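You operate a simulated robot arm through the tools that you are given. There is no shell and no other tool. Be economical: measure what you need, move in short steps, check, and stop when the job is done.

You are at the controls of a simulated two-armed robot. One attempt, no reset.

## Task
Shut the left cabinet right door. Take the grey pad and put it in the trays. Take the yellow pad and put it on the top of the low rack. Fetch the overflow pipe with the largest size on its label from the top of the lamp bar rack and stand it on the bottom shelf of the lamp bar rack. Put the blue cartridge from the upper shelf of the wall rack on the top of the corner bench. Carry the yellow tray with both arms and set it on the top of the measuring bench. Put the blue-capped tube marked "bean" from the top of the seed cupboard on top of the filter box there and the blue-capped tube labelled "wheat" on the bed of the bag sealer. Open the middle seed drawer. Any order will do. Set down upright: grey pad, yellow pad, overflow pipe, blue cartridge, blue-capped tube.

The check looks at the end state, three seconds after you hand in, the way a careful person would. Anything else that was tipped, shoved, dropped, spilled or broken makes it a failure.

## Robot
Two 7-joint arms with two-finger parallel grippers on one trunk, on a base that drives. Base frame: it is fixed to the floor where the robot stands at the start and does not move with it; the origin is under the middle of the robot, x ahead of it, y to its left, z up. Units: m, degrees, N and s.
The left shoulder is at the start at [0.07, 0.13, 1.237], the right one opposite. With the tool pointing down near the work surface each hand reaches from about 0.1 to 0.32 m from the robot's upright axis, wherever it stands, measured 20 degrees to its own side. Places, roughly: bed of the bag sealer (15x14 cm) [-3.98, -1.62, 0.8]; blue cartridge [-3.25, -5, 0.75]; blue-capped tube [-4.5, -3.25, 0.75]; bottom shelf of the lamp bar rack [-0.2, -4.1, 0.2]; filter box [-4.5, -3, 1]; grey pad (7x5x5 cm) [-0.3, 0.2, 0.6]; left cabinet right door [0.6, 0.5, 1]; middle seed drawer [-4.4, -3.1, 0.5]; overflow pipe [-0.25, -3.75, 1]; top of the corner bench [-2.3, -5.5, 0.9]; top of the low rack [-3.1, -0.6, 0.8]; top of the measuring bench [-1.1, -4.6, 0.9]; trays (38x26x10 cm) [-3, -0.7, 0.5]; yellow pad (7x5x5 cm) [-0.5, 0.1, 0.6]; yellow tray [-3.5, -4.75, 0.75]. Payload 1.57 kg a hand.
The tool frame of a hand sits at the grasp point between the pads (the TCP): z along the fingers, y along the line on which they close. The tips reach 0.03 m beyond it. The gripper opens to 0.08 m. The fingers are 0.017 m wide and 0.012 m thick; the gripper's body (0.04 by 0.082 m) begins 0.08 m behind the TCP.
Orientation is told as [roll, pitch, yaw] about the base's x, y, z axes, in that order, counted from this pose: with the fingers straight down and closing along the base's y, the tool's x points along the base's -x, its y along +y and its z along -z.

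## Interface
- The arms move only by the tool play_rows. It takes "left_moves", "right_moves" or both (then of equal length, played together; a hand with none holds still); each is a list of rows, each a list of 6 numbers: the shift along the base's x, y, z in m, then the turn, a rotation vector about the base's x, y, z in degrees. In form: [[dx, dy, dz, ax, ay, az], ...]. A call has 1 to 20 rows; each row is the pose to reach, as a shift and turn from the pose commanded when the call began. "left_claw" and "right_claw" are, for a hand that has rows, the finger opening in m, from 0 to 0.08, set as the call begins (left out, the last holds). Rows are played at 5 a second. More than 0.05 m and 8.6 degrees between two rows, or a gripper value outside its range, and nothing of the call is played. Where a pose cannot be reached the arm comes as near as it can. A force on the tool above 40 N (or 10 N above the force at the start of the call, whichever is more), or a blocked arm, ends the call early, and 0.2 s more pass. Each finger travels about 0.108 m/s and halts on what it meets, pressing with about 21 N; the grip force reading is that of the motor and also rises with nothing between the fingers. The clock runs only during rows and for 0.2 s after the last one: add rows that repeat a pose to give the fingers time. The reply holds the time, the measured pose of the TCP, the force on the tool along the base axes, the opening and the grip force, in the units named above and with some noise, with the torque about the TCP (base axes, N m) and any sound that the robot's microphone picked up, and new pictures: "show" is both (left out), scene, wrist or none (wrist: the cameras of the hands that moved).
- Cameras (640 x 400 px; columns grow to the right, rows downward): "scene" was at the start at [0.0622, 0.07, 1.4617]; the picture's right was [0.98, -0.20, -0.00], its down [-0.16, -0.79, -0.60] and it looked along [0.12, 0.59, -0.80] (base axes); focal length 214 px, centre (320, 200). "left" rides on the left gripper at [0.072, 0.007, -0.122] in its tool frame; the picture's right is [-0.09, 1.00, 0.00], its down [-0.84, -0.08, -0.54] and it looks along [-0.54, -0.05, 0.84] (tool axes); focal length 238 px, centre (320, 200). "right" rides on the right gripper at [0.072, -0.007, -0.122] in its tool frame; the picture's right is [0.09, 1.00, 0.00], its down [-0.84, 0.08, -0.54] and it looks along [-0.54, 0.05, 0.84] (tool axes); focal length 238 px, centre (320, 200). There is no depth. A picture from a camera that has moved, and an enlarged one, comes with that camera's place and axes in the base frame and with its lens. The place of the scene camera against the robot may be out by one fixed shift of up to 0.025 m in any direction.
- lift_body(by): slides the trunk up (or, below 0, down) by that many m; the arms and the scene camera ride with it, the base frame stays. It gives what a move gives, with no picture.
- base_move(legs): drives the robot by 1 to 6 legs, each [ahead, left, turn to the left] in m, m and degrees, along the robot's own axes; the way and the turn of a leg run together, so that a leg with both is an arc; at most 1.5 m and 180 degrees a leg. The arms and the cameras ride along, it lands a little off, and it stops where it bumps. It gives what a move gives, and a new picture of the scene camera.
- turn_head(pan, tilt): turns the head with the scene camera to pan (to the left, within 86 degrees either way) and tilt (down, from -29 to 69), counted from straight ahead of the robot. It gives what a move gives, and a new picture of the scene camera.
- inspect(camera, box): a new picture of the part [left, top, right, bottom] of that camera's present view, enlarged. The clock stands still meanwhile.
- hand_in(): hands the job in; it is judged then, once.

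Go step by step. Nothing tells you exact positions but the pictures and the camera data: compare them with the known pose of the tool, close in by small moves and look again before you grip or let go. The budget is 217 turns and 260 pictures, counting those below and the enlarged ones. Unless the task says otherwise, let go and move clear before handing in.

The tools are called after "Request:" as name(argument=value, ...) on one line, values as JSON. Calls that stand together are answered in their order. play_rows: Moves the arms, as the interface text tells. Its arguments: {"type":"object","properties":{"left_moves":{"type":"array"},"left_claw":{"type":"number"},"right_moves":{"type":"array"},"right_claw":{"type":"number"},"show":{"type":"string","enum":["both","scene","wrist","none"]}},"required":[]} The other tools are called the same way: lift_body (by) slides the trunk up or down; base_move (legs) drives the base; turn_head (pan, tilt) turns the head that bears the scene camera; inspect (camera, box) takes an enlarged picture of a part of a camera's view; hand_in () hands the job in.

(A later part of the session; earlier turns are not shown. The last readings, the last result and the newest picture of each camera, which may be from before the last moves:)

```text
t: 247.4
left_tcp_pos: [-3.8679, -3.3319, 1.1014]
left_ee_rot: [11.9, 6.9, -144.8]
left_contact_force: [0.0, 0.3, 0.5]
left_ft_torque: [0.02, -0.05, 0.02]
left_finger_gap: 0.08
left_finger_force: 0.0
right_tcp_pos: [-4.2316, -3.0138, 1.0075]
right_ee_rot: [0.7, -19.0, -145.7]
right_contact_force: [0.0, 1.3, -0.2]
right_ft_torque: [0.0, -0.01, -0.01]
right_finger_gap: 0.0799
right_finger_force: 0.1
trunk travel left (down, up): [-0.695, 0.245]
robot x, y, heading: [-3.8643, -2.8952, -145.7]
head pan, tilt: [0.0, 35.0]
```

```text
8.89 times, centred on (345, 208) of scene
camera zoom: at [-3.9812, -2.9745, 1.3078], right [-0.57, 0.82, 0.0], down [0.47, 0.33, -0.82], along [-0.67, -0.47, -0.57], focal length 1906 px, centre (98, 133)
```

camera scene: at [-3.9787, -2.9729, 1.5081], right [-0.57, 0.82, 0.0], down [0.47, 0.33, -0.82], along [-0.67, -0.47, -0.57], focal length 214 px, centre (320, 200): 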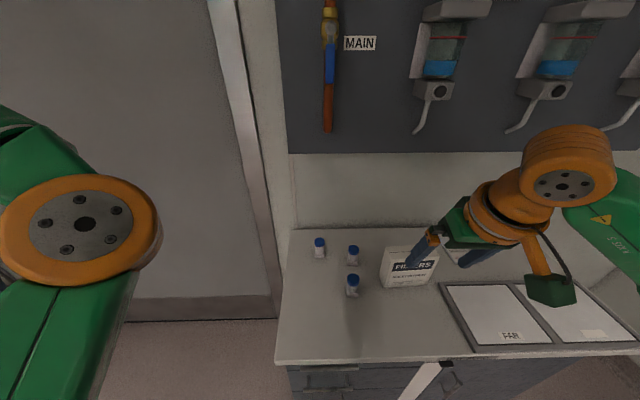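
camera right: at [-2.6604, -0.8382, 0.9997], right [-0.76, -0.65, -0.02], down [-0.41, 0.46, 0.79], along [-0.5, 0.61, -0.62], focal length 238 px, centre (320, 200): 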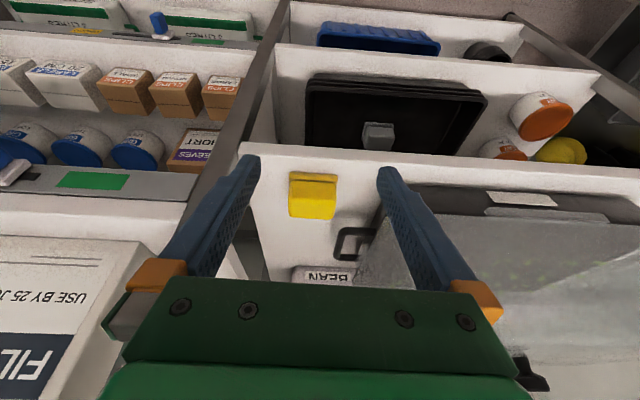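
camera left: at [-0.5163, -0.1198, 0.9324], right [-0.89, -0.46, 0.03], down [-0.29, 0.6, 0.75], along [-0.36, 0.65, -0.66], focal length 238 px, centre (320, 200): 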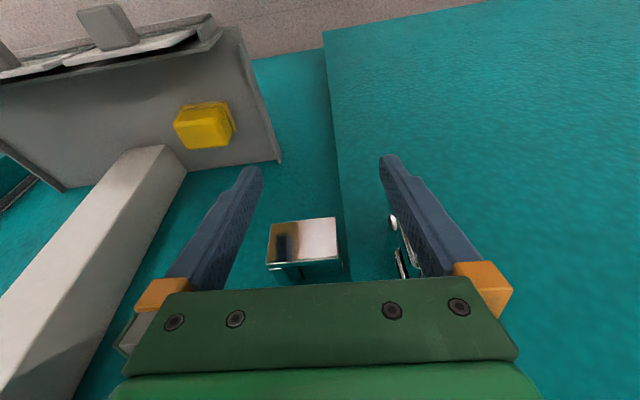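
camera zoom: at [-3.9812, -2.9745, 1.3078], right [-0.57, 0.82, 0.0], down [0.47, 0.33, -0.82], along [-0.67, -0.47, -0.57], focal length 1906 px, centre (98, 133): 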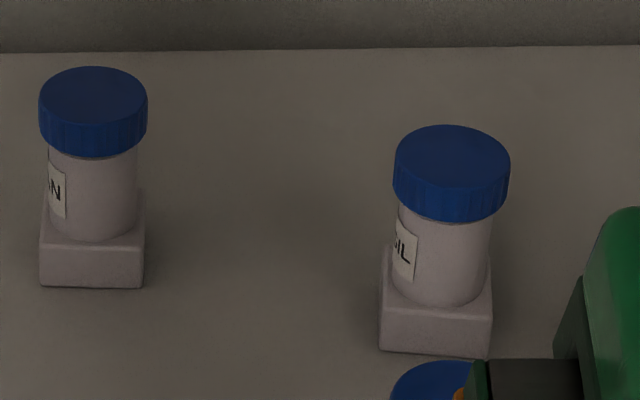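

The middle tube is BASIL, so the left one is BEAN. I tilt the right hand to 50° for reach and line up with the bean tube.

Request:
play_rows(right_moves=[[0, 0, 0.01, -4.4, 6.4, 0], [0, 0, 0.02, -8.8, 12.8, 0], [0, 0, 0.02, -13.2, 19.2, 0], [0, 0, 0.02, -17.5, 25.5, 0], [0, 0, 0.02, -17.5, 25.5, 0]], show="none")

Request:
base_move(legs=[[0, 0.13, 0], [0.1, 0, 0]])

Request:
inspect(camera="right", box=[0, 0, 640, 400])

```text
t: 248.7
left_tcp_pos: [-3.8675, -3.3317, 1.1009]
left_ee_rot: [12.0, 6.9, -144.8]
left_contact_force: [0.3, 0.0, -0.5]
left_ft_torque: [-0.01, -0.02, 0.02]
left_finger_gap: 0.0799
left_finger_force: 0.0
right_tcp_pos: [-4.2312, -3.0141, 1.0256]
right_ee_rot: [0.8, -50.1, -145.6]
right_contact_force: [0.0, -0.3, -0.4]
right_ft_torque: [0.0, -0.02, 0.01]
right_finger_gap: 0.0798
right_finger_force: 0.1
trunk travel left (down, up): [-0.695, 0.245]
robot x, y, heading: [-3.8688, -2.8906, -145.4]
head pan, tilt: [0.0, 35.0]
```

```text
t: 250.7
left_tcp_pos: [-3.8749, -3.4944, 1.1017]
left_ee_rot: [12.0, 6.8, -144.7]
left_contact_force: [0.6, 0.3, 0.5]
left_ft_torque: [-0.01, 0.0, 0.0]
left_finger_gap: 0.0799
left_finger_force: 0.0
right_tcp_pos: [-4.2404, -3.1767, 1.0283]
right_ee_rot: [0.8, -50.0, -145.5]
right_contact_force: [0.7, -0.9, -0.2]
right_ft_torque: [-0.01, 0.01, 0.03]
right_finger_gap: 0.08
right_finger_force: 0.0
trunk travel left (down, up): [-0.695, 0.245]
robot x, y, heading: [-3.8732, -3.053, -145.1]
head pan, tilt: [0.0, 35.0]
camera scene: at [-3.9887, -3.1376, 1.3081], right [-0.57, 0.82, 0.0], down [0.47, 0.33, -0.82], along [-0.67, -0.47, -0.57], focal length 214 px, centre (320, 200)
```

scene: 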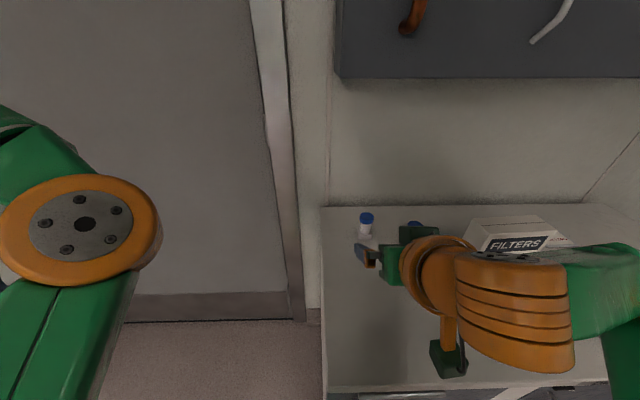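

```text
1.00 times, centred on (320, 200) of right (not enlarged: the box is as wide or as high as the picture)
camera zoom: at [-4.1284, -3.0907, 1.0508], right [0.62, -0.78, -0.06], down [-0.06, -0.13, 0.99], along [-0.78, -0.61, -0.13], focal length 238 px, centre (320, 200)
```

zoom: 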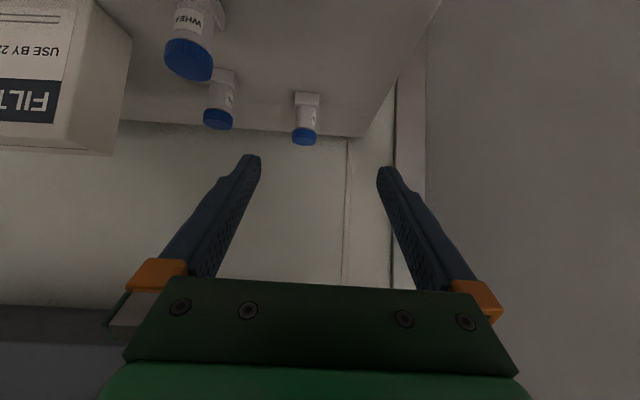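

Request:
base_move(legs=[[0.08, 0, 0]])

Request:
play_rows(right_moves=[[-0.025, -0.004, -0.02, 0, 0, 0], [-0.05, -0.012, -0.04, 0, 0, 0], [-0.07, -0.024, -0.06, 0, 0, 0], [-0.085, -0.034, -0.08, 0, 0, 0], [-0.085, -0.034, -0.08, 0, 0, 0]], show="wrist")

```text
t: 251.7
left_tcp_pos: [-3.9389, -3.5386, 1.1013]
left_ee_rot: [12.0, 6.7, -144.7]
left_contact_force: [-1.2, 0.3, 1.2]
left_ft_torque: [0.0, 0.04, 0.03]
left_finger_gap: 0.0799
left_finger_force: 0.1
right_tcp_pos: [-4.304, -3.2212, 1.0284]
right_ee_rot: [0.8, -50.1, -145.6]
right_contact_force: [-0.9, 0.1, -0.3]
right_ft_torque: [-0.02, 0.04, -0.01]
right_finger_gap: 0.0798
right_finger_force: 0.0
trunk travel left (down, up): [-0.695, 0.245]
robot x, y, heading: [-3.9388, -3.1042, -145.3]
head pan, tilt: [0.0, 35.0]
camera scene: at [-4.0533, -3.1819, 1.3082], right [-0.57, 0.82, 0.0], down [0.47, 0.33, -0.82], along [-0.67, -0.47, -0.57], focal length 214 px, centre (320, 200)
```

scene: 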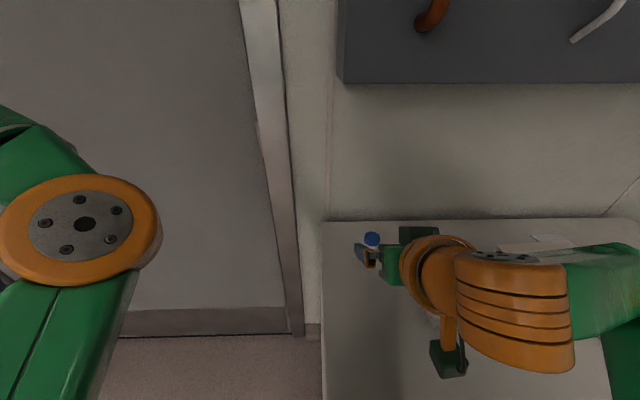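

```text
t: 252.9
left_tcp_pos: [-3.9417, -3.5408, 1.1017]
left_ee_rot: [12.0, 6.9, -144.7]
left_contact_force: [-0.6, 0.2, 0.0]
left_ft_torque: [0.02, 0.0, -0.01]
left_finger_gap: 0.0802
left_finger_force: 0.0
right_tcp_pos: [-4.39, -3.2573, 0.9472]
right_ee_rot: [0.8, -49.9, -145.6]
right_contact_force: [0.0, 0.4, -0.6]
right_ft_torque: [0.03, -0.01, 0.0]
right_finger_gap: 0.0802
right_finger_force: 0.0
trunk travel left (down, up): [-0.695, 0.245]
robot x, y, heading: [-3.9401, -3.1005, -145.0]
head pan, tilt: [0.0, 35.0]
camera right: at [-4.2801, -3.1706, 0.9713], right [0.62, -0.78, -0.06], down [-0.06, -0.13, 0.99], along [-0.78, -0.61, -0.13], focal length 238 px, centre (320, 200)
```

right: 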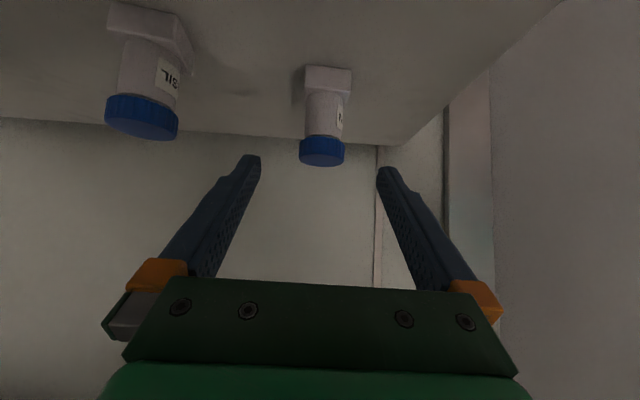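

Request:
play_rows(right_moves=[[-0.016, -0.011, -0.016, 0, 0, 0], [-0.033, -0.023, -0.032, 0, 0, 0], [-0.049, -0.034, -0.047, 0, 0, 0], [-0.049, -0.034, -0.047, 0, 0, 0]], show="wrist")

```text
t: 253.9
left_tcp_pos: [-3.941, -3.5408, 1.1011]
left_ee_rot: [12.0, 6.8, -144.8]
left_contact_force: [-0.4, -1.0, -0.3]
left_ft_torque: [0.0, 0.05, -0.02]
left_finger_gap: 0.0801
left_finger_force: 0.1
right_tcp_pos: [-4.4416, -3.2906, 0.9022]
right_ee_rot: [0.8, -49.9, -145.6]
right_contact_force: [-0.3, 0.4, -0.5]
right_ft_torque: [-0.02, 0.0, -0.01]
right_finger_gap: 0.0799
right_finger_force: 0.0
trunk travel left (down, up): [-0.695, 0.245]
robot x, y, heading: [-3.9379, -3.1019, -145.3]
head pan, tilt: [0.0, 35.0]
camera right: at [-4.3301, -3.2039, 0.9252], right [0.62, -0.78, -0.06], down [-0.06, -0.13, 0.99], along [-0.78, -0.61, -0.13], focal length 238 px, centre (320, 200)
```

right: 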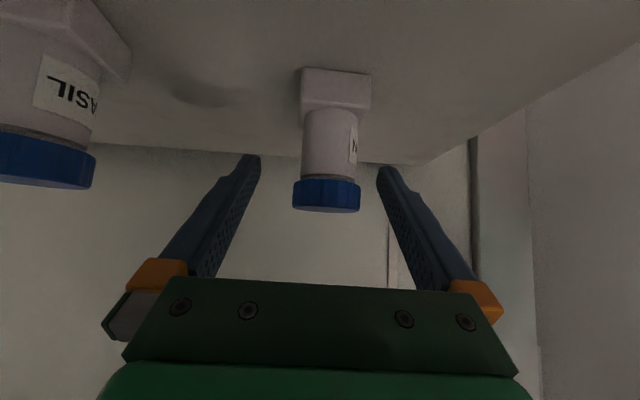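

Request:
play_rows(right_moves=[[0, 0, -0.006, 0, 0, 0], [0, 0, -0.006, 0, 0, 0], [0, 0, -0.006, 0, 0, 0], [0, 0, -0.006, 0, 0, 0], [0, 0, 0.03, 0, 0, 0], [0, 0, 0.07, 0, 0, 0], [0.0, 0.0, 0.11, 0, 0, 0], [0.02, 0.014, 0.15, 0, 0, 0], [0.04, 0.028, 0.17, 0, 0, 0]], right_claw=0.0, show="both")

```text
t: 255.9
left_tcp_pos: [-3.9412, -3.5402, 1.1013]
left_ee_rot: [12.1, 6.7, -144.7]
left_contact_force: [0.1, 0.3, 0.8]
left_ft_torque: [0.03, 0.0, 0.01]
left_finger_gap: 0.0798
left_finger_force: 0.1
right_tcp_pos: [-4.3981, -3.2619, 1.0693]
right_ee_rot: [0.8, -49.9, -145.6]
right_contact_force: [0.2, 0.6, -0.2]
right_ft_torque: [-0.01, -0.04, 0.05]
right_finger_gap: 0.0357
right_finger_force: 20.9
trunk travel left (down, up): [-0.695, 0.245]
robot x, y, heading: [-3.94, -3.0995, -145.0]
head pan, tilt: [0.0, 35.0]
camera scene: at [-4.055, -3.1831, 1.3079], right [-0.57, 0.82, 0.0], down [0.47, 0.33, -0.82], along [-0.67, -0.47, -0.57], focal length 214 px, centre (320, 200)
camera right: at [-4.287, -3.1754, 1.0929], right [0.62, -0.78, -0.06], down [-0.06, -0.13, 0.99], along [-0.78, -0.61, -0.13], focal length 238 px, centre (320, 200)
```

scene: 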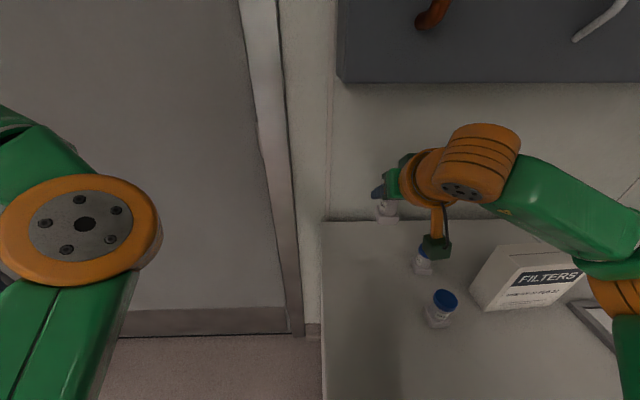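
right: 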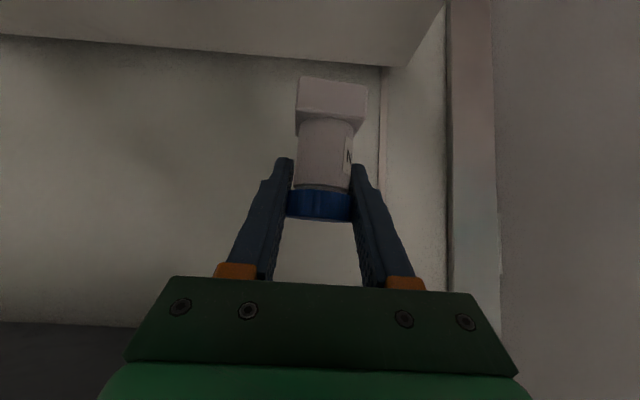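

The bean tube is held. I look closely at the filter box top.

Request:
inspect(camera="scene", box=[420, 210, 640, 350])

```text
2.86 times, centred on (530, 280) of scene
camera zoom: at [-4.055, -3.1831, 1.3079], right [-0.57, 0.82, 0.0], down [0.47, 0.33, -0.82], along [-0.67, -0.47, -0.57], focal length 613 px, centre (-280, -29)
```

zoom: 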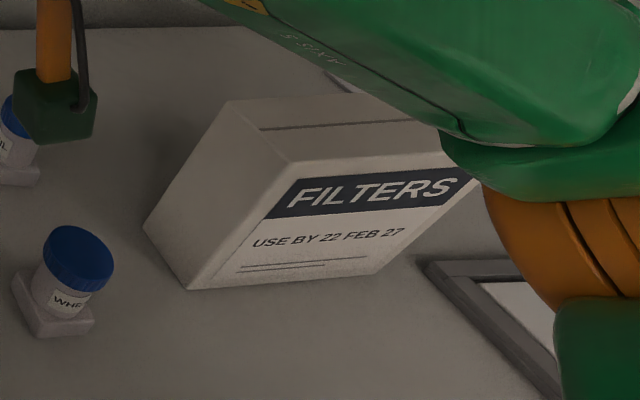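

Request:
play_rows(right_moves=[[0.01, 0.007, 0.04, 0, 0, 0], [0.02, 0.014, 0.06, 0, 0, 0]], show="none")

Request:
base_move(legs=[[0, -0.3, 0]])

Request:
inspect(camera="right", box=[0, 0, 640, 400])

```text
t: 256.5
left_tcp_pos: [-3.941, -3.5413, 1.1015]
left_ee_rot: [11.9, 6.7, -144.7]
left_contact_force: [-0.4, 0.1, -0.9]
left_ft_torque: [0.02, 0.02, 0.01]
left_finger_gap: 0.0801
left_finger_force: 0.1
right_tcp_pos: [-4.3783, -3.2501, 1.1309]
right_ee_rot: [0.8, -49.9, -145.5]
right_contact_force: [-0.2, 0.0, -0.2]
right_ft_torque: [-0.02, 0.0, 0.0]
right_finger_gap: 0.0353
right_finger_force: 20.7
trunk travel left (down, up): [-0.695, 0.245]
robot x, y, heading: [-3.9384, -3.1005, -145.1]
head pan, tilt: [0.0, 35.0]
```

```text
t: 258.6
left_tcp_pos: [-4.1088, -3.2967, 1.1004]
left_ee_rot: [12.0, 6.9, -144.2]
left_contact_force: [0.5, 0.2, -0.1]
left_ft_torque: [0.02, 0.04, -0.03]
left_finger_gap: 0.0797
left_finger_force: 0.1
right_tcp_pos: [-4.5497, -3.0079, 1.1308]
right_ee_rot: [0.8, -49.9, -145.1]
right_contact_force: [0.8, 0.0, -0.8]
right_ft_torque: [0.02, 0.02, -0.01]
right_finger_gap: 0.0355
right_finger_force: 20.9
trunk travel left (down, up): [-0.695, 0.245]
robot x, y, heading: [-4.1131, -2.8568, -145.1]
head pan, tilt: [0.0, 35.0]
camera scene: at [-4.2259, -2.9405, 1.3078], right [-0.58, 0.82, 0.0], down [0.47, 0.33, -0.82], along [-0.67, -0.47, -0.57], focal length 214 px, centre (320, 200)
```

scene: 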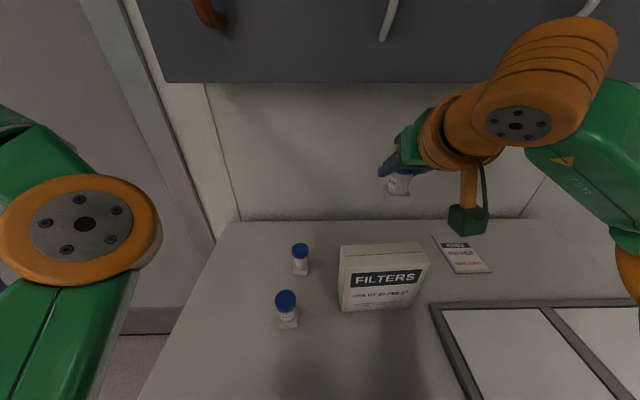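

```text
1.00 times, centred on (320, 200) of right (not enlarged: the box is as wide or as high as the picture)
camera zoom: at [-4.4389, -2.9216, 1.1544], right [0.63, -0.78, -0.06], down [-0.06, -0.13, 0.99], along [-0.78, -0.62, -0.13], focal length 238 px, centre (320, 200)
```

zoom: 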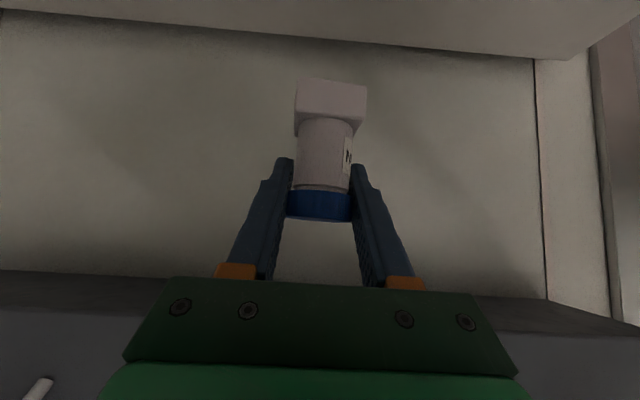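

Request:
inspect(camera="scene", box=[325, 160, 445, 320])

```text
2.50 times, centred on (385, 240) of scene
camera zoom: at [-4.2259, -2.9405, 1.3078], right [-0.58, 0.82, 0.0], down [0.47, 0.33, -0.82], along [-0.67, -0.47, -0.57], focal length 536 px, centre (158, 100)
```

zoom: 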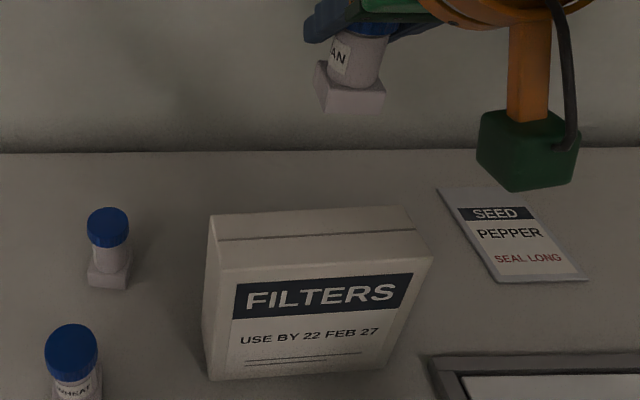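

The label reads "…AN", so this is BEAN. Against the known TCP, the scene camera turns out to sit about 2 cm lower than it reports. The box-top centre is then at about (-4.516, -2.998, 0.974). I position over it and lower.

Request:
play_rows(right_moves=[[0.016, 0.004, 0, 0, 0, 0], [0.031, 0.008, -0.02, 0, 0, 0], [0.031, 0.008, -0.045, 0, 0, 0], [0.031, 0.008, -0.068, 0, 0, 0], [0.031, 0.008, -0.072, 0, 0, 0]], show="scene")

Request:
inspect(camera="scene", box=[325, 160, 445, 320])

```text
t: 259.8
left_tcp_pos: [-4.1109, -3.2954, 1.1023]
left_ee_rot: [12.0, 6.8, -144.3]
left_contact_force: [-0.5, 0.0, 0.5]
left_ft_torque: [0.0, 0.01, 0.0]
left_finger_gap: 0.08
left_finger_force: 0.1
right_tcp_pos: [-4.5173, -3.0013, 1.0594]
right_ee_rot: [0.7, -49.9, -145.2]
right_contact_force: [0.1, 0.4, -0.9]
right_ft_torque: [-0.02, -0.02, -0.02]
right_finger_gap: 0.0357
right_finger_force: 21.1
trunk travel left (down, up): [-0.695, 0.245]
robot x, y, heading: [-4.1127, -2.8547, -145.2]
head pan, tilt: [0.0, 35.0]
camera scene: at [-4.2265, -2.9392, 1.3078], right [-0.58, 0.82, 0.0], down [0.47, 0.33, -0.82], along [-0.67, -0.47, -0.57], focal length 214 px, centre (320, 200)
```

scene: 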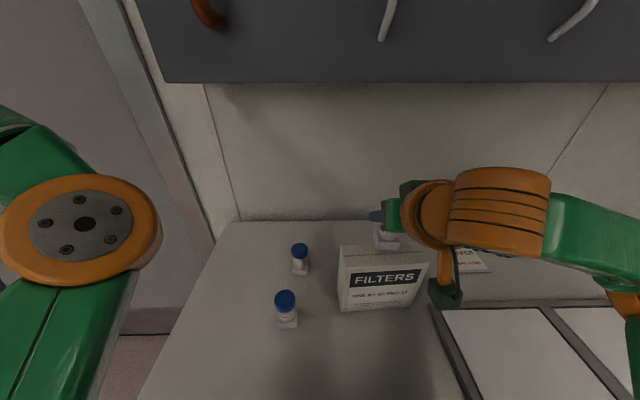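

```text
2.50 times, centred on (385, 240) of scene
camera zoom: at [-4.2265, -2.9392, 1.3078], right [-0.58, 0.82, 0.0], down [0.47, 0.33, -0.82], along [-0.67, -0.47, -0.57], focal length 536 px, centre (158, 100)
```

zoom: 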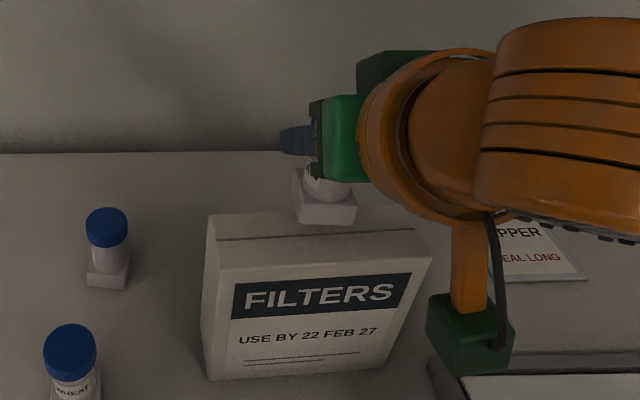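

The tube would land about 1.4 cm too far back, so I correct toward me and lower gently.

Request:
play_rows(right_moves=[[0.0115, 0.008, 0, 0, 0, 0], [0.0115, 0.008, -0.006, 0, 0, 0], [0.0115, 0.008, -0.01, 0, 0, 0], [0.0115, 0.008, -0.013, 0, 0, 0], [0.0115, 0.008, -0.013, 0, 0, 0]], show="none")

Request:
inspect(camera="scene", box=[345, 190, 425, 300])

```text
t: 261.0
left_tcp_pos: [-4.1094, -3.2957, 1.1021]
left_ee_rot: [12.1, 6.8, -144.3]
left_contact_force: [0.2, -0.2, 0.0]
left_ft_torque: [0.01, 0.01, -0.03]
left_finger_gap: 0.08
left_finger_force: 0.0
right_tcp_pos: [-4.507, -2.9919, 1.0446]
right_ee_rot: [0.8, -49.9, -145.2]
right_contact_force: [0.0, -0.5, -0.8]
right_ft_torque: [-0.01, -0.03, 0.02]
right_finger_gap: 0.0357
right_finger_force: 21.1
trunk travel left (down, up): [-0.695, 0.245]
robot x, y, heading: [-4.1076, -2.8594, -145.0]
head pan, tilt: [0.0, 35.0]
```

```text
3.64 times, centred on (385, 245) of scene
camera zoom: at [-4.2268, -2.9393, 1.3078], right [-0.58, 0.82, 0.0], down [0.47, 0.33, -0.82], along [-0.67, -0.47, -0.57], focal length 780 px, centre (84, 36)
```

zoom: 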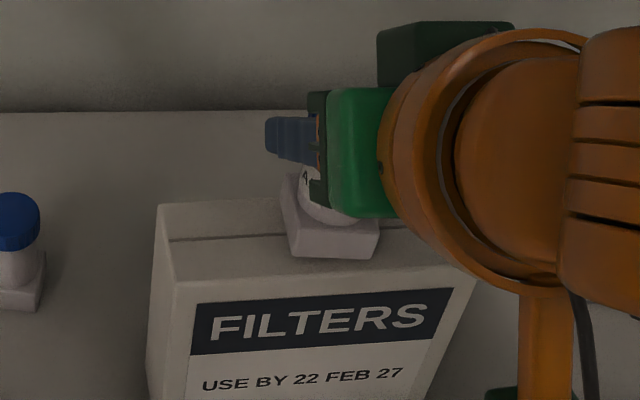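

Request:
play_rows(right_moves=[[0, 0, -0.003, 0, 0, 0], [0, 0, -0.006, 0, 0, 0], [0, 0, -0.008, 0, 0, 0], [0, 0, -0.01, 0, 0, 0]], show="none")

Request:
inspect(camera="scene", box=[345, 190, 425, 300])

```text
t: 262.0
left_tcp_pos: [-4.1068, -3.2948, 1.1027]
left_ee_rot: [11.9, 6.7, -144.2]
left_contact_force: [0.2, 0.1, -0.8]
left_ft_torque: [-0.03, 0.01, -0.02]
left_finger_gap: 0.0799
left_finger_force: 0.0
right_tcp_pos: [-4.5048, -2.9895, 1.0383]
right_ee_rot: [0.8, -50.3, -145.2]
right_contact_force: [-2.5, -3.0, 22.8]
right_ft_torque: [0.06, -0.05, -0.05]
right_finger_gap: 0.0357
right_finger_force: 20.9
trunk travel left (down, up): [-0.695, 0.245]
robot x, y, heading: [-4.1121, -2.8594, -145.0]
head pan, tilt: [0.0, 35.0]
```

```text
3.64 times, centred on (385, 245) of scene
camera zoom: at [-4.2226, -2.9384, 1.3085], right [-0.58, 0.82, 0.0], down [0.47, 0.33, -0.82], along [-0.67, -0.47, -0.57], focal length 780 px, centre (84, 36)
```

zoom: 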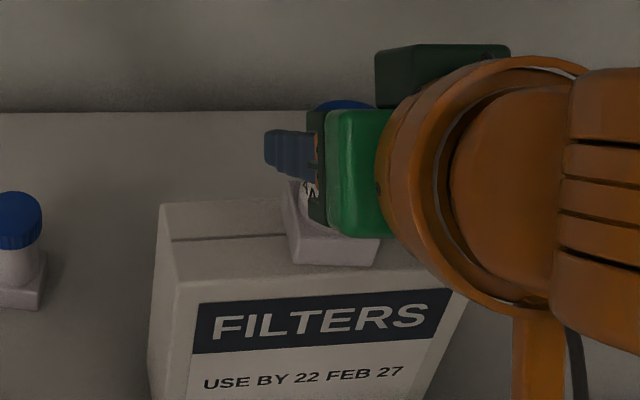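

Request:
play_rows(right_moves=[[0, 0, 0.004, 0, 0, 0], [0, 0, 0.005, 0, 0, 0]], show="none")

Request:
play_rows(right_moves=[[0, 0, 0, 0, 0, 0], [0, 0, 0, 0, 0, 0], [0.02, 0.014, 0.01, 0, 0, 0], [0.045, 0.031, 0.03, 0, 0, 0], [0.07, 0.048, 0.06, 0, 0, 0]], right_claw=0.08, show="scene")

```text
t: 262.6
left_tcp_pos: [-4.111, -3.2949, 1.1]
left_ee_rot: [12.2, 6.8, -144.3]
left_contact_force: [-0.8, -0.4, -0.3]
left_ft_torque: [-0.01, 0.03, 0.02]
left_finger_gap: 0.0799
left_finger_force: 0.0
right_tcp_pos: [-4.5079, -2.9896, 1.0404]
right_ee_rot: [0.7, -49.7, -145.1]
right_contact_force: [0.6, 0.3, -1.6]
right_ft_torque: [0.0, -0.04, 0.02]
right_finger_gap: 0.0355
right_finger_force: 21.4
trunk travel left (down, up): [-0.695, 0.245]
robot x, y, heading: [-4.1113, -2.8559, -145.0]
head pan, tilt: [0.0, 35.0]
```

```text
t: 263.8
left_tcp_pos: [-4.1082, -3.2939, 1.1015]
left_ee_rot: [12.0, 6.7, -144.3]
left_contact_force: [-0.3, 1.0, 1.5]
left_ft_torque: [0.01, 0.03, 0.01]
left_finger_gap: 0.0797
left_finger_force: 0.1
right_tcp_pos: [-4.4342, -2.9412, 1.1025]
right_ee_rot: [0.8, -50.0, -145.2]
right_contact_force: [0.5, -0.1, -0.2]
right_ft_torque: [0.02, -0.03, -0.02]
right_finger_gap: 0.08
right_finger_force: 0.1
trunk travel left (down, up): [-0.695, 0.245]
robot x, y, heading: [-4.1107, -2.8573, -144.9]
head pan, tilt: [0.0, 35.0]
camera scene: at [-4.2249, -2.9384, 1.308], right [-0.58, 0.82, 0.0], down [0.47, 0.33, -0.82], along [-0.67, -0.47, -0.57], focal length 214 px, centre (320, 200)
```

scene: 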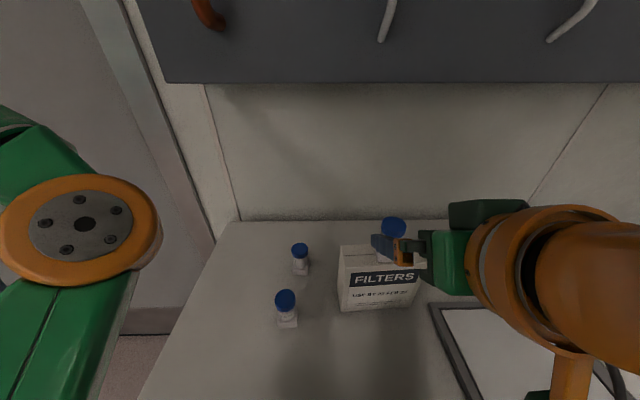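

The bean tube stands on the filter box. Next is the wheat tube: I shift left and back a bit.

Request:
base_move(legs=[[-0.08, 0, 0], [0, 0.2, 0]])

Request:
inspect(camera="right", box=[0, 0, 640, 400])

```text
t: 266.0
left_tcp_pos: [-3.9292, -3.4098, 1.1019]
left_ee_rot: [12.1, 6.7, -144.0]
left_contact_force: [0.6, 0.7, -0.4]
left_ft_torque: [-0.01, 0.01, 0.02]
left_finger_gap: 0.0801
left_finger_force: 0.0
right_tcp_pos: [-4.257, -3.0577, 1.1016]
right_ee_rot: [0.9, -49.9, -145.1]
right_contact_force: [0.1, 0.5, 0.2]
right_ft_torque: [0.01, 0.04, 0.02]
right_finger_gap: 0.08
right_finger_force: 0.1
trunk travel left (down, up): [-0.695, 0.245]
robot x, y, heading: [-3.9318, -2.9763, -144.6]
head pan, tilt: [0.0, 35.0]
camera scene: at [-4.0475, -3.0535, 1.3078], right [-0.58, 0.82, 0.0], down [0.47, 0.33, -0.82], along [-0.67, -0.47, -0.57], focal length 214 px, centre (320, 200)
```

scene: 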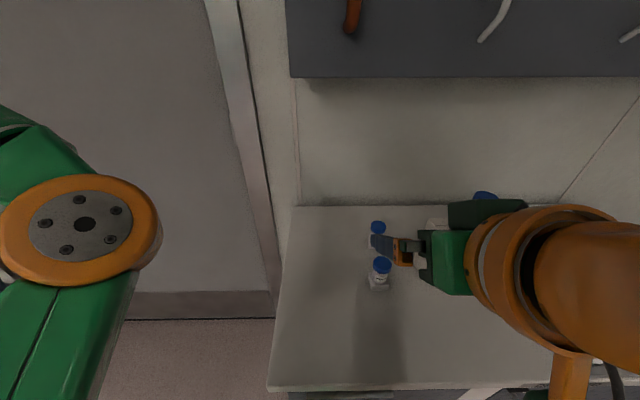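

```text
1.00 times, centred on (320, 200) of right (not enlarged: the box is as wide or as high as the picture)
camera zoom: at [-4.1466, -2.9703, 1.1246], right [0.63, -0.78, -0.06], down [-0.06, -0.13, 0.99], along [-0.78, -0.62, -0.13], focal length 238 px, centre (320, 200)
```

zoom: 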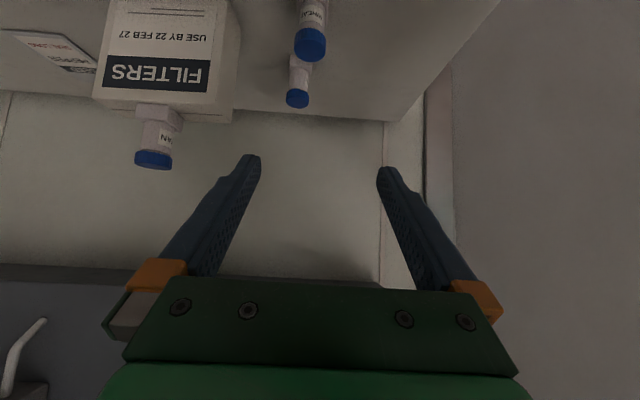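

Request:
play_rows(right_moves=[[-0.012, -0.003, -0.04, 0, 0, 0], [-0.024, -0.007, -0.08, 0, 0, 0], [-0.036, -0.01, -0.11, 0, 0, 0], [-0.0465, -0.0136, -0.137, 0, 0, 0], [-0.067, -0.028, -0.158, 0, 0, 0], [-0.067, -0.028, -0.158, 0, 0, 0]], show="wrist")

```text
t: 267.4
left_tcp_pos: [-3.9277, -3.4116, 1.1009]
left_ee_rot: [11.9, 6.9, -144.2]
left_contact_force: [0.4, -0.7, -0.2]
left_ft_torque: [-0.01, -0.01, 0.0]
left_finger_gap: 0.08
left_finger_force: 0.0
right_tcp_pos: [-4.33, -3.0963, 0.9456]
right_ee_rot: [0.6, -49.9, -144.9]
right_contact_force: [-0.1, 0.2, 1.4]
right_ft_torque: [0.0, -0.03, 0.0]
right_finger_gap: 0.0799
right_finger_force: 0.0
right hand out of reach, approached as far as the arm can: row 2, 3, 4, 5, 6
trunk travel left (down, up): [-0.695, 0.245]
robot x, y, heading: [-3.9335, -2.9712, -144.4]
head pan, tilt: [0.0, 35.0]
camera right: at [-4.2199, -3.0069, 0.9692], right [0.63, -0.78, -0.06], down [-0.06, -0.13, 0.99], along [-0.78, -0.62, -0.13], focal length 238 px, centre (320, 200)
```

right: 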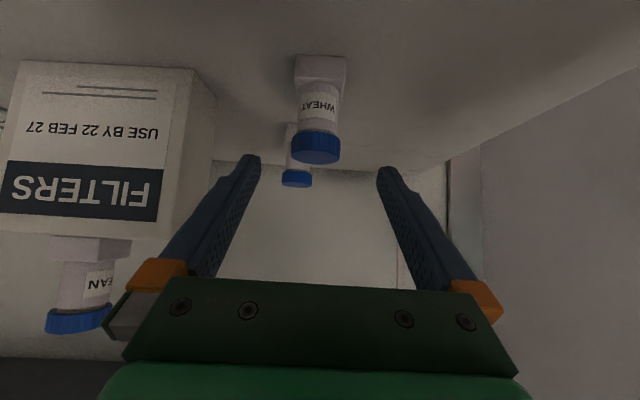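

Request:
base_move(legs=[[-0.07, 0, 0]])

Request:
play_rows(right_moves=[[-0.03, -0.02, 0, 0, 0, 0], [-0.058, -0.04, 0, 0, 0, 0], [-0.07, -0.048, -0.015, 0, 0, 0], [-0.085, -0.056, -0.03, 0, 0, 0], [-0.097, -0.062, -0.048, 0, 0, 0], [-0.097, -0.062, -0.048, 0, 0, 0]], show="wrist")

```text
t: 268.4
left_tcp_pos: [-3.8751, -3.3717, 1.1011]
left_ee_rot: [12.1, 7.0, -144.1]
left_contact_force: [0.5, -0.5, -0.4]
left_ft_torque: [0.0, 0.01, 0.01]
left_finger_gap: 0.0802
left_finger_force: 0.1
right_tcp_pos: [-4.2752, -3.0542, 0.945]
right_ee_rot: [0.8, -49.8, -144.9]
right_contact_force: [-0.4, -0.1, 0.2]
right_ft_torque: [-0.02, -0.01, 0.0]
right_finger_gap: 0.0801
right_finger_force: 0.1
trunk travel left (down, up): [-0.695, 0.245]
robot x, y, heading: [-3.8736, -2.932, -145.1]
head pan, tilt: [0.0, 35.0]
camera scene: at [-3.992, -3.0164, 1.3074], right [-0.58, 0.82, 0.0], down [0.47, 0.33, -0.82], along [-0.67, -0.47, -0.58], focal length 214 px, centre (320, 200)
```

scene: 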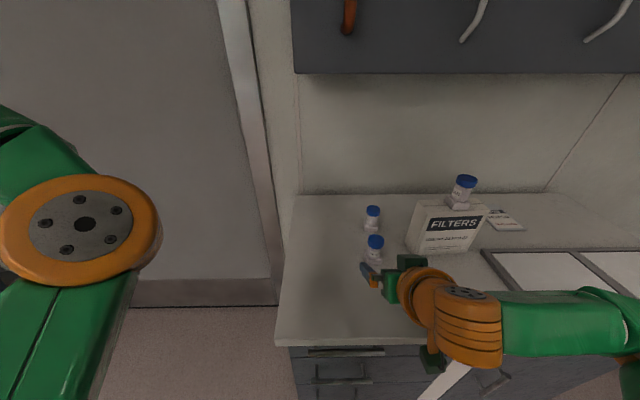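

```text
t: 269.8
left_tcp_pos: [-3.8718, -3.3708, 1.1015]
left_ee_rot: [12.0, 6.8, -144.1]
left_contact_force: [-0.2, -0.8, 0.1]
left_ft_torque: [0.01, 0.0, -0.01]
left_finger_gap: 0.0798
left_finger_force: 0.1
right_tcp_pos: [-4.3681, -3.1165, 0.8969]
right_ee_rot: [0.8, -50.0, -145.0]
right_contact_force: [-0.5, 0.0, 0.5]
right_ft_torque: [-0.02, 0.01, 0.01]
right_finger_gap: 0.0801
right_finger_force: 0.0
trunk travel left (down, up): [-0.695, 0.245]
robot x, y, heading: [-3.8753, -2.931, -144.9]
head pan, tilt: [0.0, 35.0]
camera right: at [-4.2594, -3.0292, 0.9214], right [0.63, -0.78, -0.06], down [-0.06, -0.13, 0.99], along [-0.78, -0.62, -0.13], focal length 238 px, centre (320, 200)
```

right: 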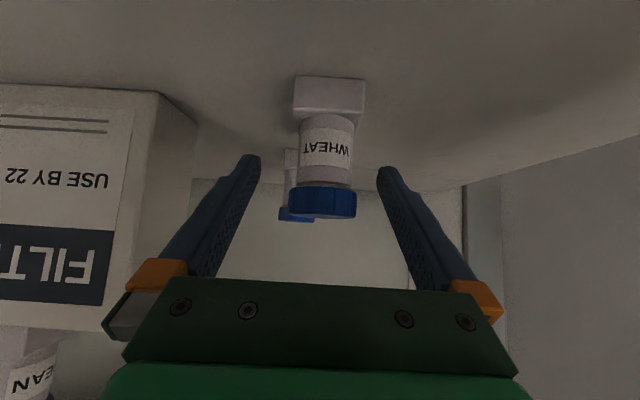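

Centred on the WHEAT tube. I grip, lift and back off.

Request:
play_rows(right_moves=[[0, 0, 0, 0, 0, 0], [0, 0, 0, 0, 0, 0], [0, 0, 0, 0, 0, 0], [0, 0, 0, 0, 0, 0], [0, 0, 0.04, 0, 0, 0], [0, 0, 0.08, 0, 0, 0], [0.03, 0.02, 0.12, 0, 0, 0], [0.06, 0.041, 0.14, 0, 0, 0]], right_claw=0.0, show="wrist")

Request:
base_move(legs=[[-0.5, 0, 0]])

```text
refused: row 7 steps farther than a row can; nothing moved
```

```text
t: 272.8
left_tcp_pos: [-3.4627, -3.0808, 1.1014]
left_ee_rot: [12.0, 6.9, -143.7]
left_contact_force: [0.1, 0.0, -0.2]
left_ft_torque: [-0.02, -0.02, -0.01]
left_finger_gap: 0.0803
left_finger_force: 0.1
right_tcp_pos: [-3.9627, -2.8317, 0.8972]
right_ee_rot: [0.8, -49.8, -144.5]
right_contact_force: [0.3, -0.3, 0.4]
right_ft_torque: [-0.01, 0.03, 0.01]
right_finger_gap: 0.08
right_finger_force: 0.0
trunk travel left (down, up): [-0.695, 0.245]
robot x, y, heading: [-3.4654, -2.6451, -144.2]
head pan, tilt: [0.0, 35.0]
camera scene: at [-3.5841, -2.7261, 1.3077], right [-0.59, 0.81, 0.0], down [0.47, 0.34, -0.82], along [-0.66, -0.48, -0.57], focal length 214 px, centre (320, 200)
```

scene: 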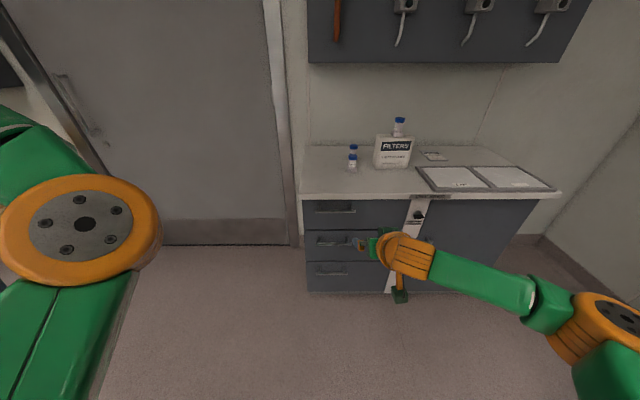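

The refused row meant no grip, and I only backed away; nothing was disturbed. I drive back in and redo the grip.

Request:
base_move(legs=[[0.41, 0, -0.7]])

Request:
inspect(camera="right", box=[0, 0, 640, 400])

```text
t: 275.3
left_tcp_pos: [-3.7959, -3.3156, 1.102]
left_ee_rot: [12.0, 6.8, -144.4]
left_contact_force: [-0.2, 0.7, 0.8]
left_ft_torque: [-0.01, 0.01, 0.01]
left_finger_gap: 0.0797
left_finger_force: 0.1
right_tcp_pos: [-4.2945, -3.0599, 0.8983]
right_ee_rot: [0.8, -49.9, -145.1]
right_contact_force: [-0.2, -0.4, -0.5]
right_ft_torque: [-0.01, 0.01, -0.01]
right_finger_gap: 0.08
right_finger_force: 0.0
trunk travel left (down, up): [-0.695, 0.245]
robot x, y, heading: [-3.7977, -2.8754, -144.8]
head pan, tilt: [0.0, 35.0]
camera scene: at [-3.9129, -2.9584, 1.3079], right [-0.58, 0.82, 0.0], down [0.47, 0.33, -0.82], along [-0.67, -0.47, -0.57], focal length 214 px, centre (320, 200)
```

scene: 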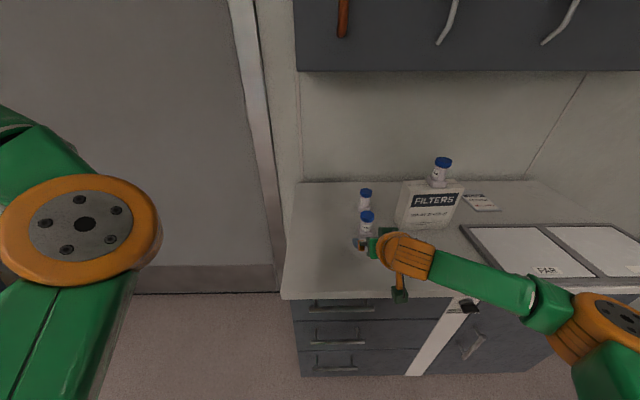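

```text
1.00 times, centred on (320, 200) of right (not enlarged: the box is as wide or as high as the picture)
camera zoom: at [-4.1834, -2.9724, 0.9218], right [0.63, -0.78, -0.06], down [-0.06, -0.13, 0.99], along [-0.78, -0.62, -0.13], focal length 238 px, centre (320, 200)
```

zoom: 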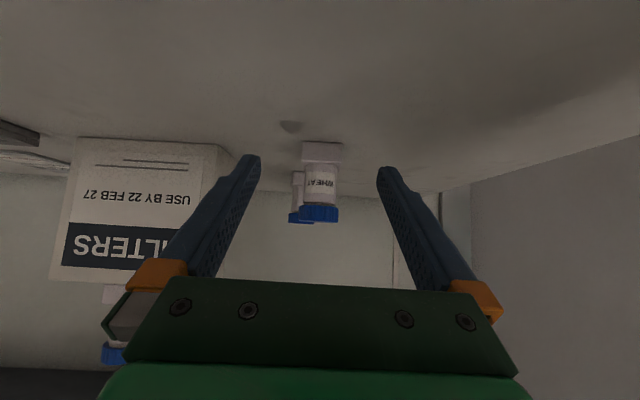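

Request:
play_rows(right_moves=[[-0.025, -0.019, -0.001, 0, 0, 0], [-0.05, -0.038, -0.001, 0, 0, 0], [-0.074, -0.056, -0.002, 0, 0, 0], [-0.074, -0.056, -0.002, 0, 0, 0]], show="wrist")

```text
t: 276.3
left_tcp_pos: [-3.7969, -3.3137, 1.1023]
left_ee_rot: [12.1, 6.8, -144.3]
left_contact_force: [-0.4, 0.0, 0.4]
left_ft_torque: [-0.03, -0.04, 0.01]
left_finger_gap: 0.0802
left_finger_force: 0.0
right_tcp_pos: [-4.3685, -3.1167, 0.8972]
right_ee_rot: [0.8, -50.0, -145.3]
right_contact_force: [0.4, -0.3, -0.3]
right_ft_torque: [0.03, -0.03, 0.0]
right_finger_gap: 0.0801
right_finger_force: 0.1
trunk travel left (down, up): [-0.695, 0.245]
robot x, y, heading: [-3.7984, -2.8752, -144.9]
head pan, tilt: [0.0, 35.0]
camera right: at [-4.2579, -3.0296, 0.9202], right [0.63, -0.78, -0.06], down [-0.06, -0.13, 0.99], along [-0.78, -0.62, -0.13], focal length 238 px, centre (320, 200)
```

right: 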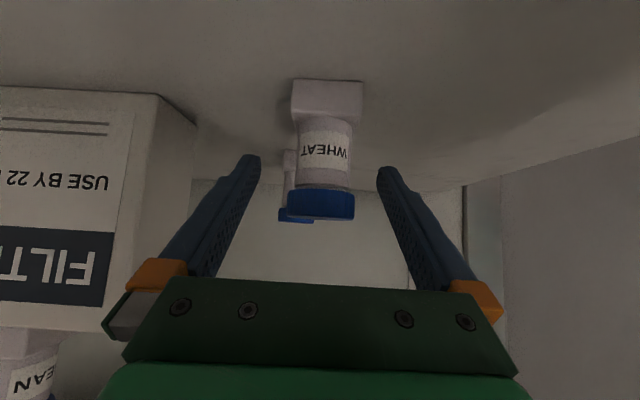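

Request:
play_rows(right_moves=[[0, 0, 0, 0, 0, 0], [0, 0, 0, 0, 0, 0], [0, 0, 0, 0, 0, 0], [0, 0, 0, 0, 0, 0], [0, 0, 0.04, 0, 0, 0], [0, 0, 0.08, 0, 0, 0], [0.025, 0.017, 0.11, 0, 0, 0], [0.05, 0.034, 0.13, 0, 0, 0]], right_claw=0.0, show="wrist")

```text
t: 278.1
left_tcp_pos: [-3.7964, -3.3147, 1.1015]
left_ee_rot: [12.1, 6.9, -144.2]
left_contact_force: [-0.1, -0.9, -0.3]
left_ft_torque: [-0.01, 0.01, 0.0]
left_finger_gap: 0.0801
left_finger_force: 0.0
right_tcp_pos: [-4.3163, -3.08, 1.0276]
right_ee_rot: [0.7, -50.0, -145.1]
right_contact_force: [0.7, -0.3, -0.6]
right_ft_torque: [-0.01, 0.05, -0.02]
right_finger_gap: 0.0355
right_finger_force: 21.2
trunk travel left (down, up): [-0.695, 0.245]
robot x, y, heading: [-3.8004, -2.8744, -145.0]
head pan, tilt: [0.0, 35.0]
camera right: at [-4.2052, -2.9941, 1.0508], right [0.63, -0.78, -0.06], down [-0.06, -0.13, 0.99], along [-0.78, -0.61, -0.13], focal length 238 px, centre (320, 200)
```

right: 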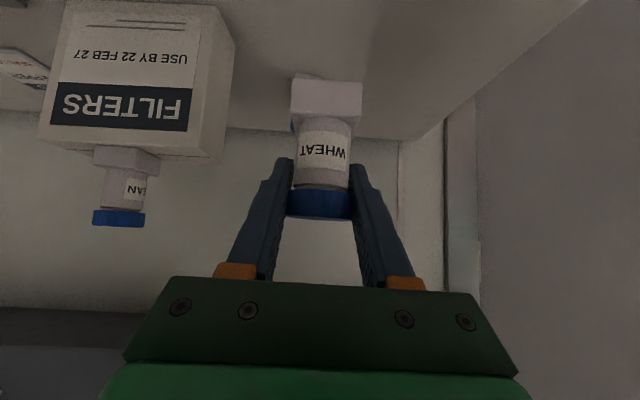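

The wheat tube is held. I back off and turn to look at the bag sealer table.

Request:
base_move(legs=[[-0.4, 0, 0], [0, 0, -90]])

Request:
turn_head(pan=5, tilt=30)

```text
t: 284.4
left_tcp_pos: [-3.9085, -2.6435, 1.1017]
left_ee_rot: [12.1, 7.0, 125.1]
left_contact_force: [-0.4, 0.6, -0.4]
left_ft_torque: [0.01, -0.01, -0.02]
left_finger_gap: 0.0798
left_finger_force: 0.1
right_tcp_pos: [-3.669, -2.1267, 1.0264]
right_ee_rot: [0.8, -49.9, 124.1]
right_contact_force: [-0.4, 0.8, 0.0]
right_ft_torque: [-0.01, 0.0, 0.03]
right_finger_gap: 0.0354
right_finger_force: 21.1
trunk travel left (down, up): [-0.695, 0.245]
robot x, y, heading: [-3.4713, -2.6464, 124.3]
head pan, tilt: [0.0, 35.0]
camera scene: at [-3.5513, -2.536, 1.3078], right [0.82, 0.57, 0.0], down [0.33, -0.47, -0.82], along [-0.46, 0.67, -0.57], focal length 214 px, centre (320, 200)
```

scene: 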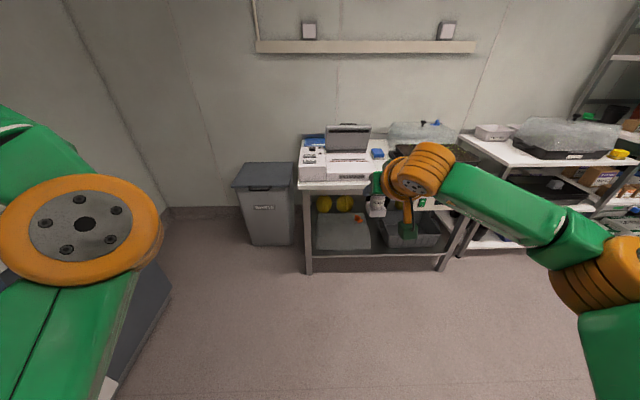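

```text
t: 285.1
left_tcp_pos: [-3.9079, -2.6439, 1.1023]
left_ee_rot: [11.9, 6.8, 125.1]
left_contact_force: [-0.2, 0.6, -0.5]
left_ft_torque: [0.02, 0.02, 0.02]
left_finger_gap: 0.0802
left_finger_force: 0.2
right_tcp_pos: [-3.6695, -2.1257, 1.026]
right_ee_rot: [0.9, -49.9, 124.1]
right_contact_force: [0.0, 0.1, -0.5]
right_ft_torque: [0.01, 0.0, 0.01]
right_finger_gap: 0.0358
right_finger_force: 20.8
trunk travel left (down, up): [-0.695, 0.245]
robot x, y, heading: [-3.4664, -2.6492, 124.5]
head pan, tilt: [5.0, 30.0]
camera scene: at [-3.5588, -2.5387, 1.3155], right [0.77, 0.64, 0.0], down [0.32, -0.39, -0.87], along [-0.55, 0.67, -0.5], focal length 214 px, centre (320, 200)
```

scene: 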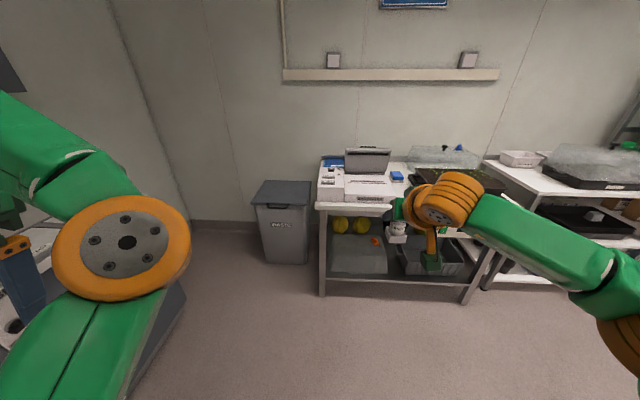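

Request:
inspect(camera="scene", box=[300, 130, 440, 220])

```text
4.44 times, centred on (370, 175) of scene
camera zoom: at [-3.5588, -2.5387, 1.3155], right [0.77, 0.64, 0.0], down [0.32, -0.39, -0.87], along [-0.55, 0.67, -0.5], focal length 953 px, centre (98, 311)
```

zoom: 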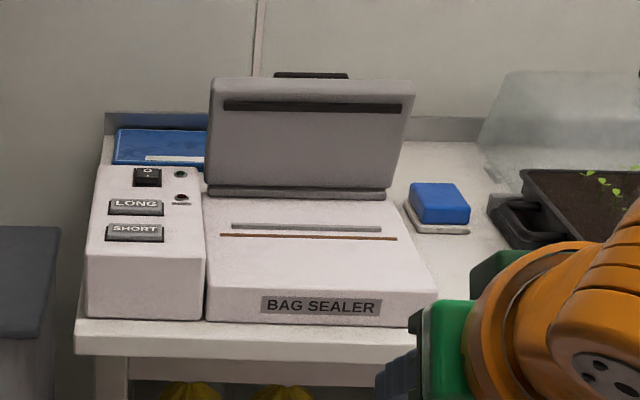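

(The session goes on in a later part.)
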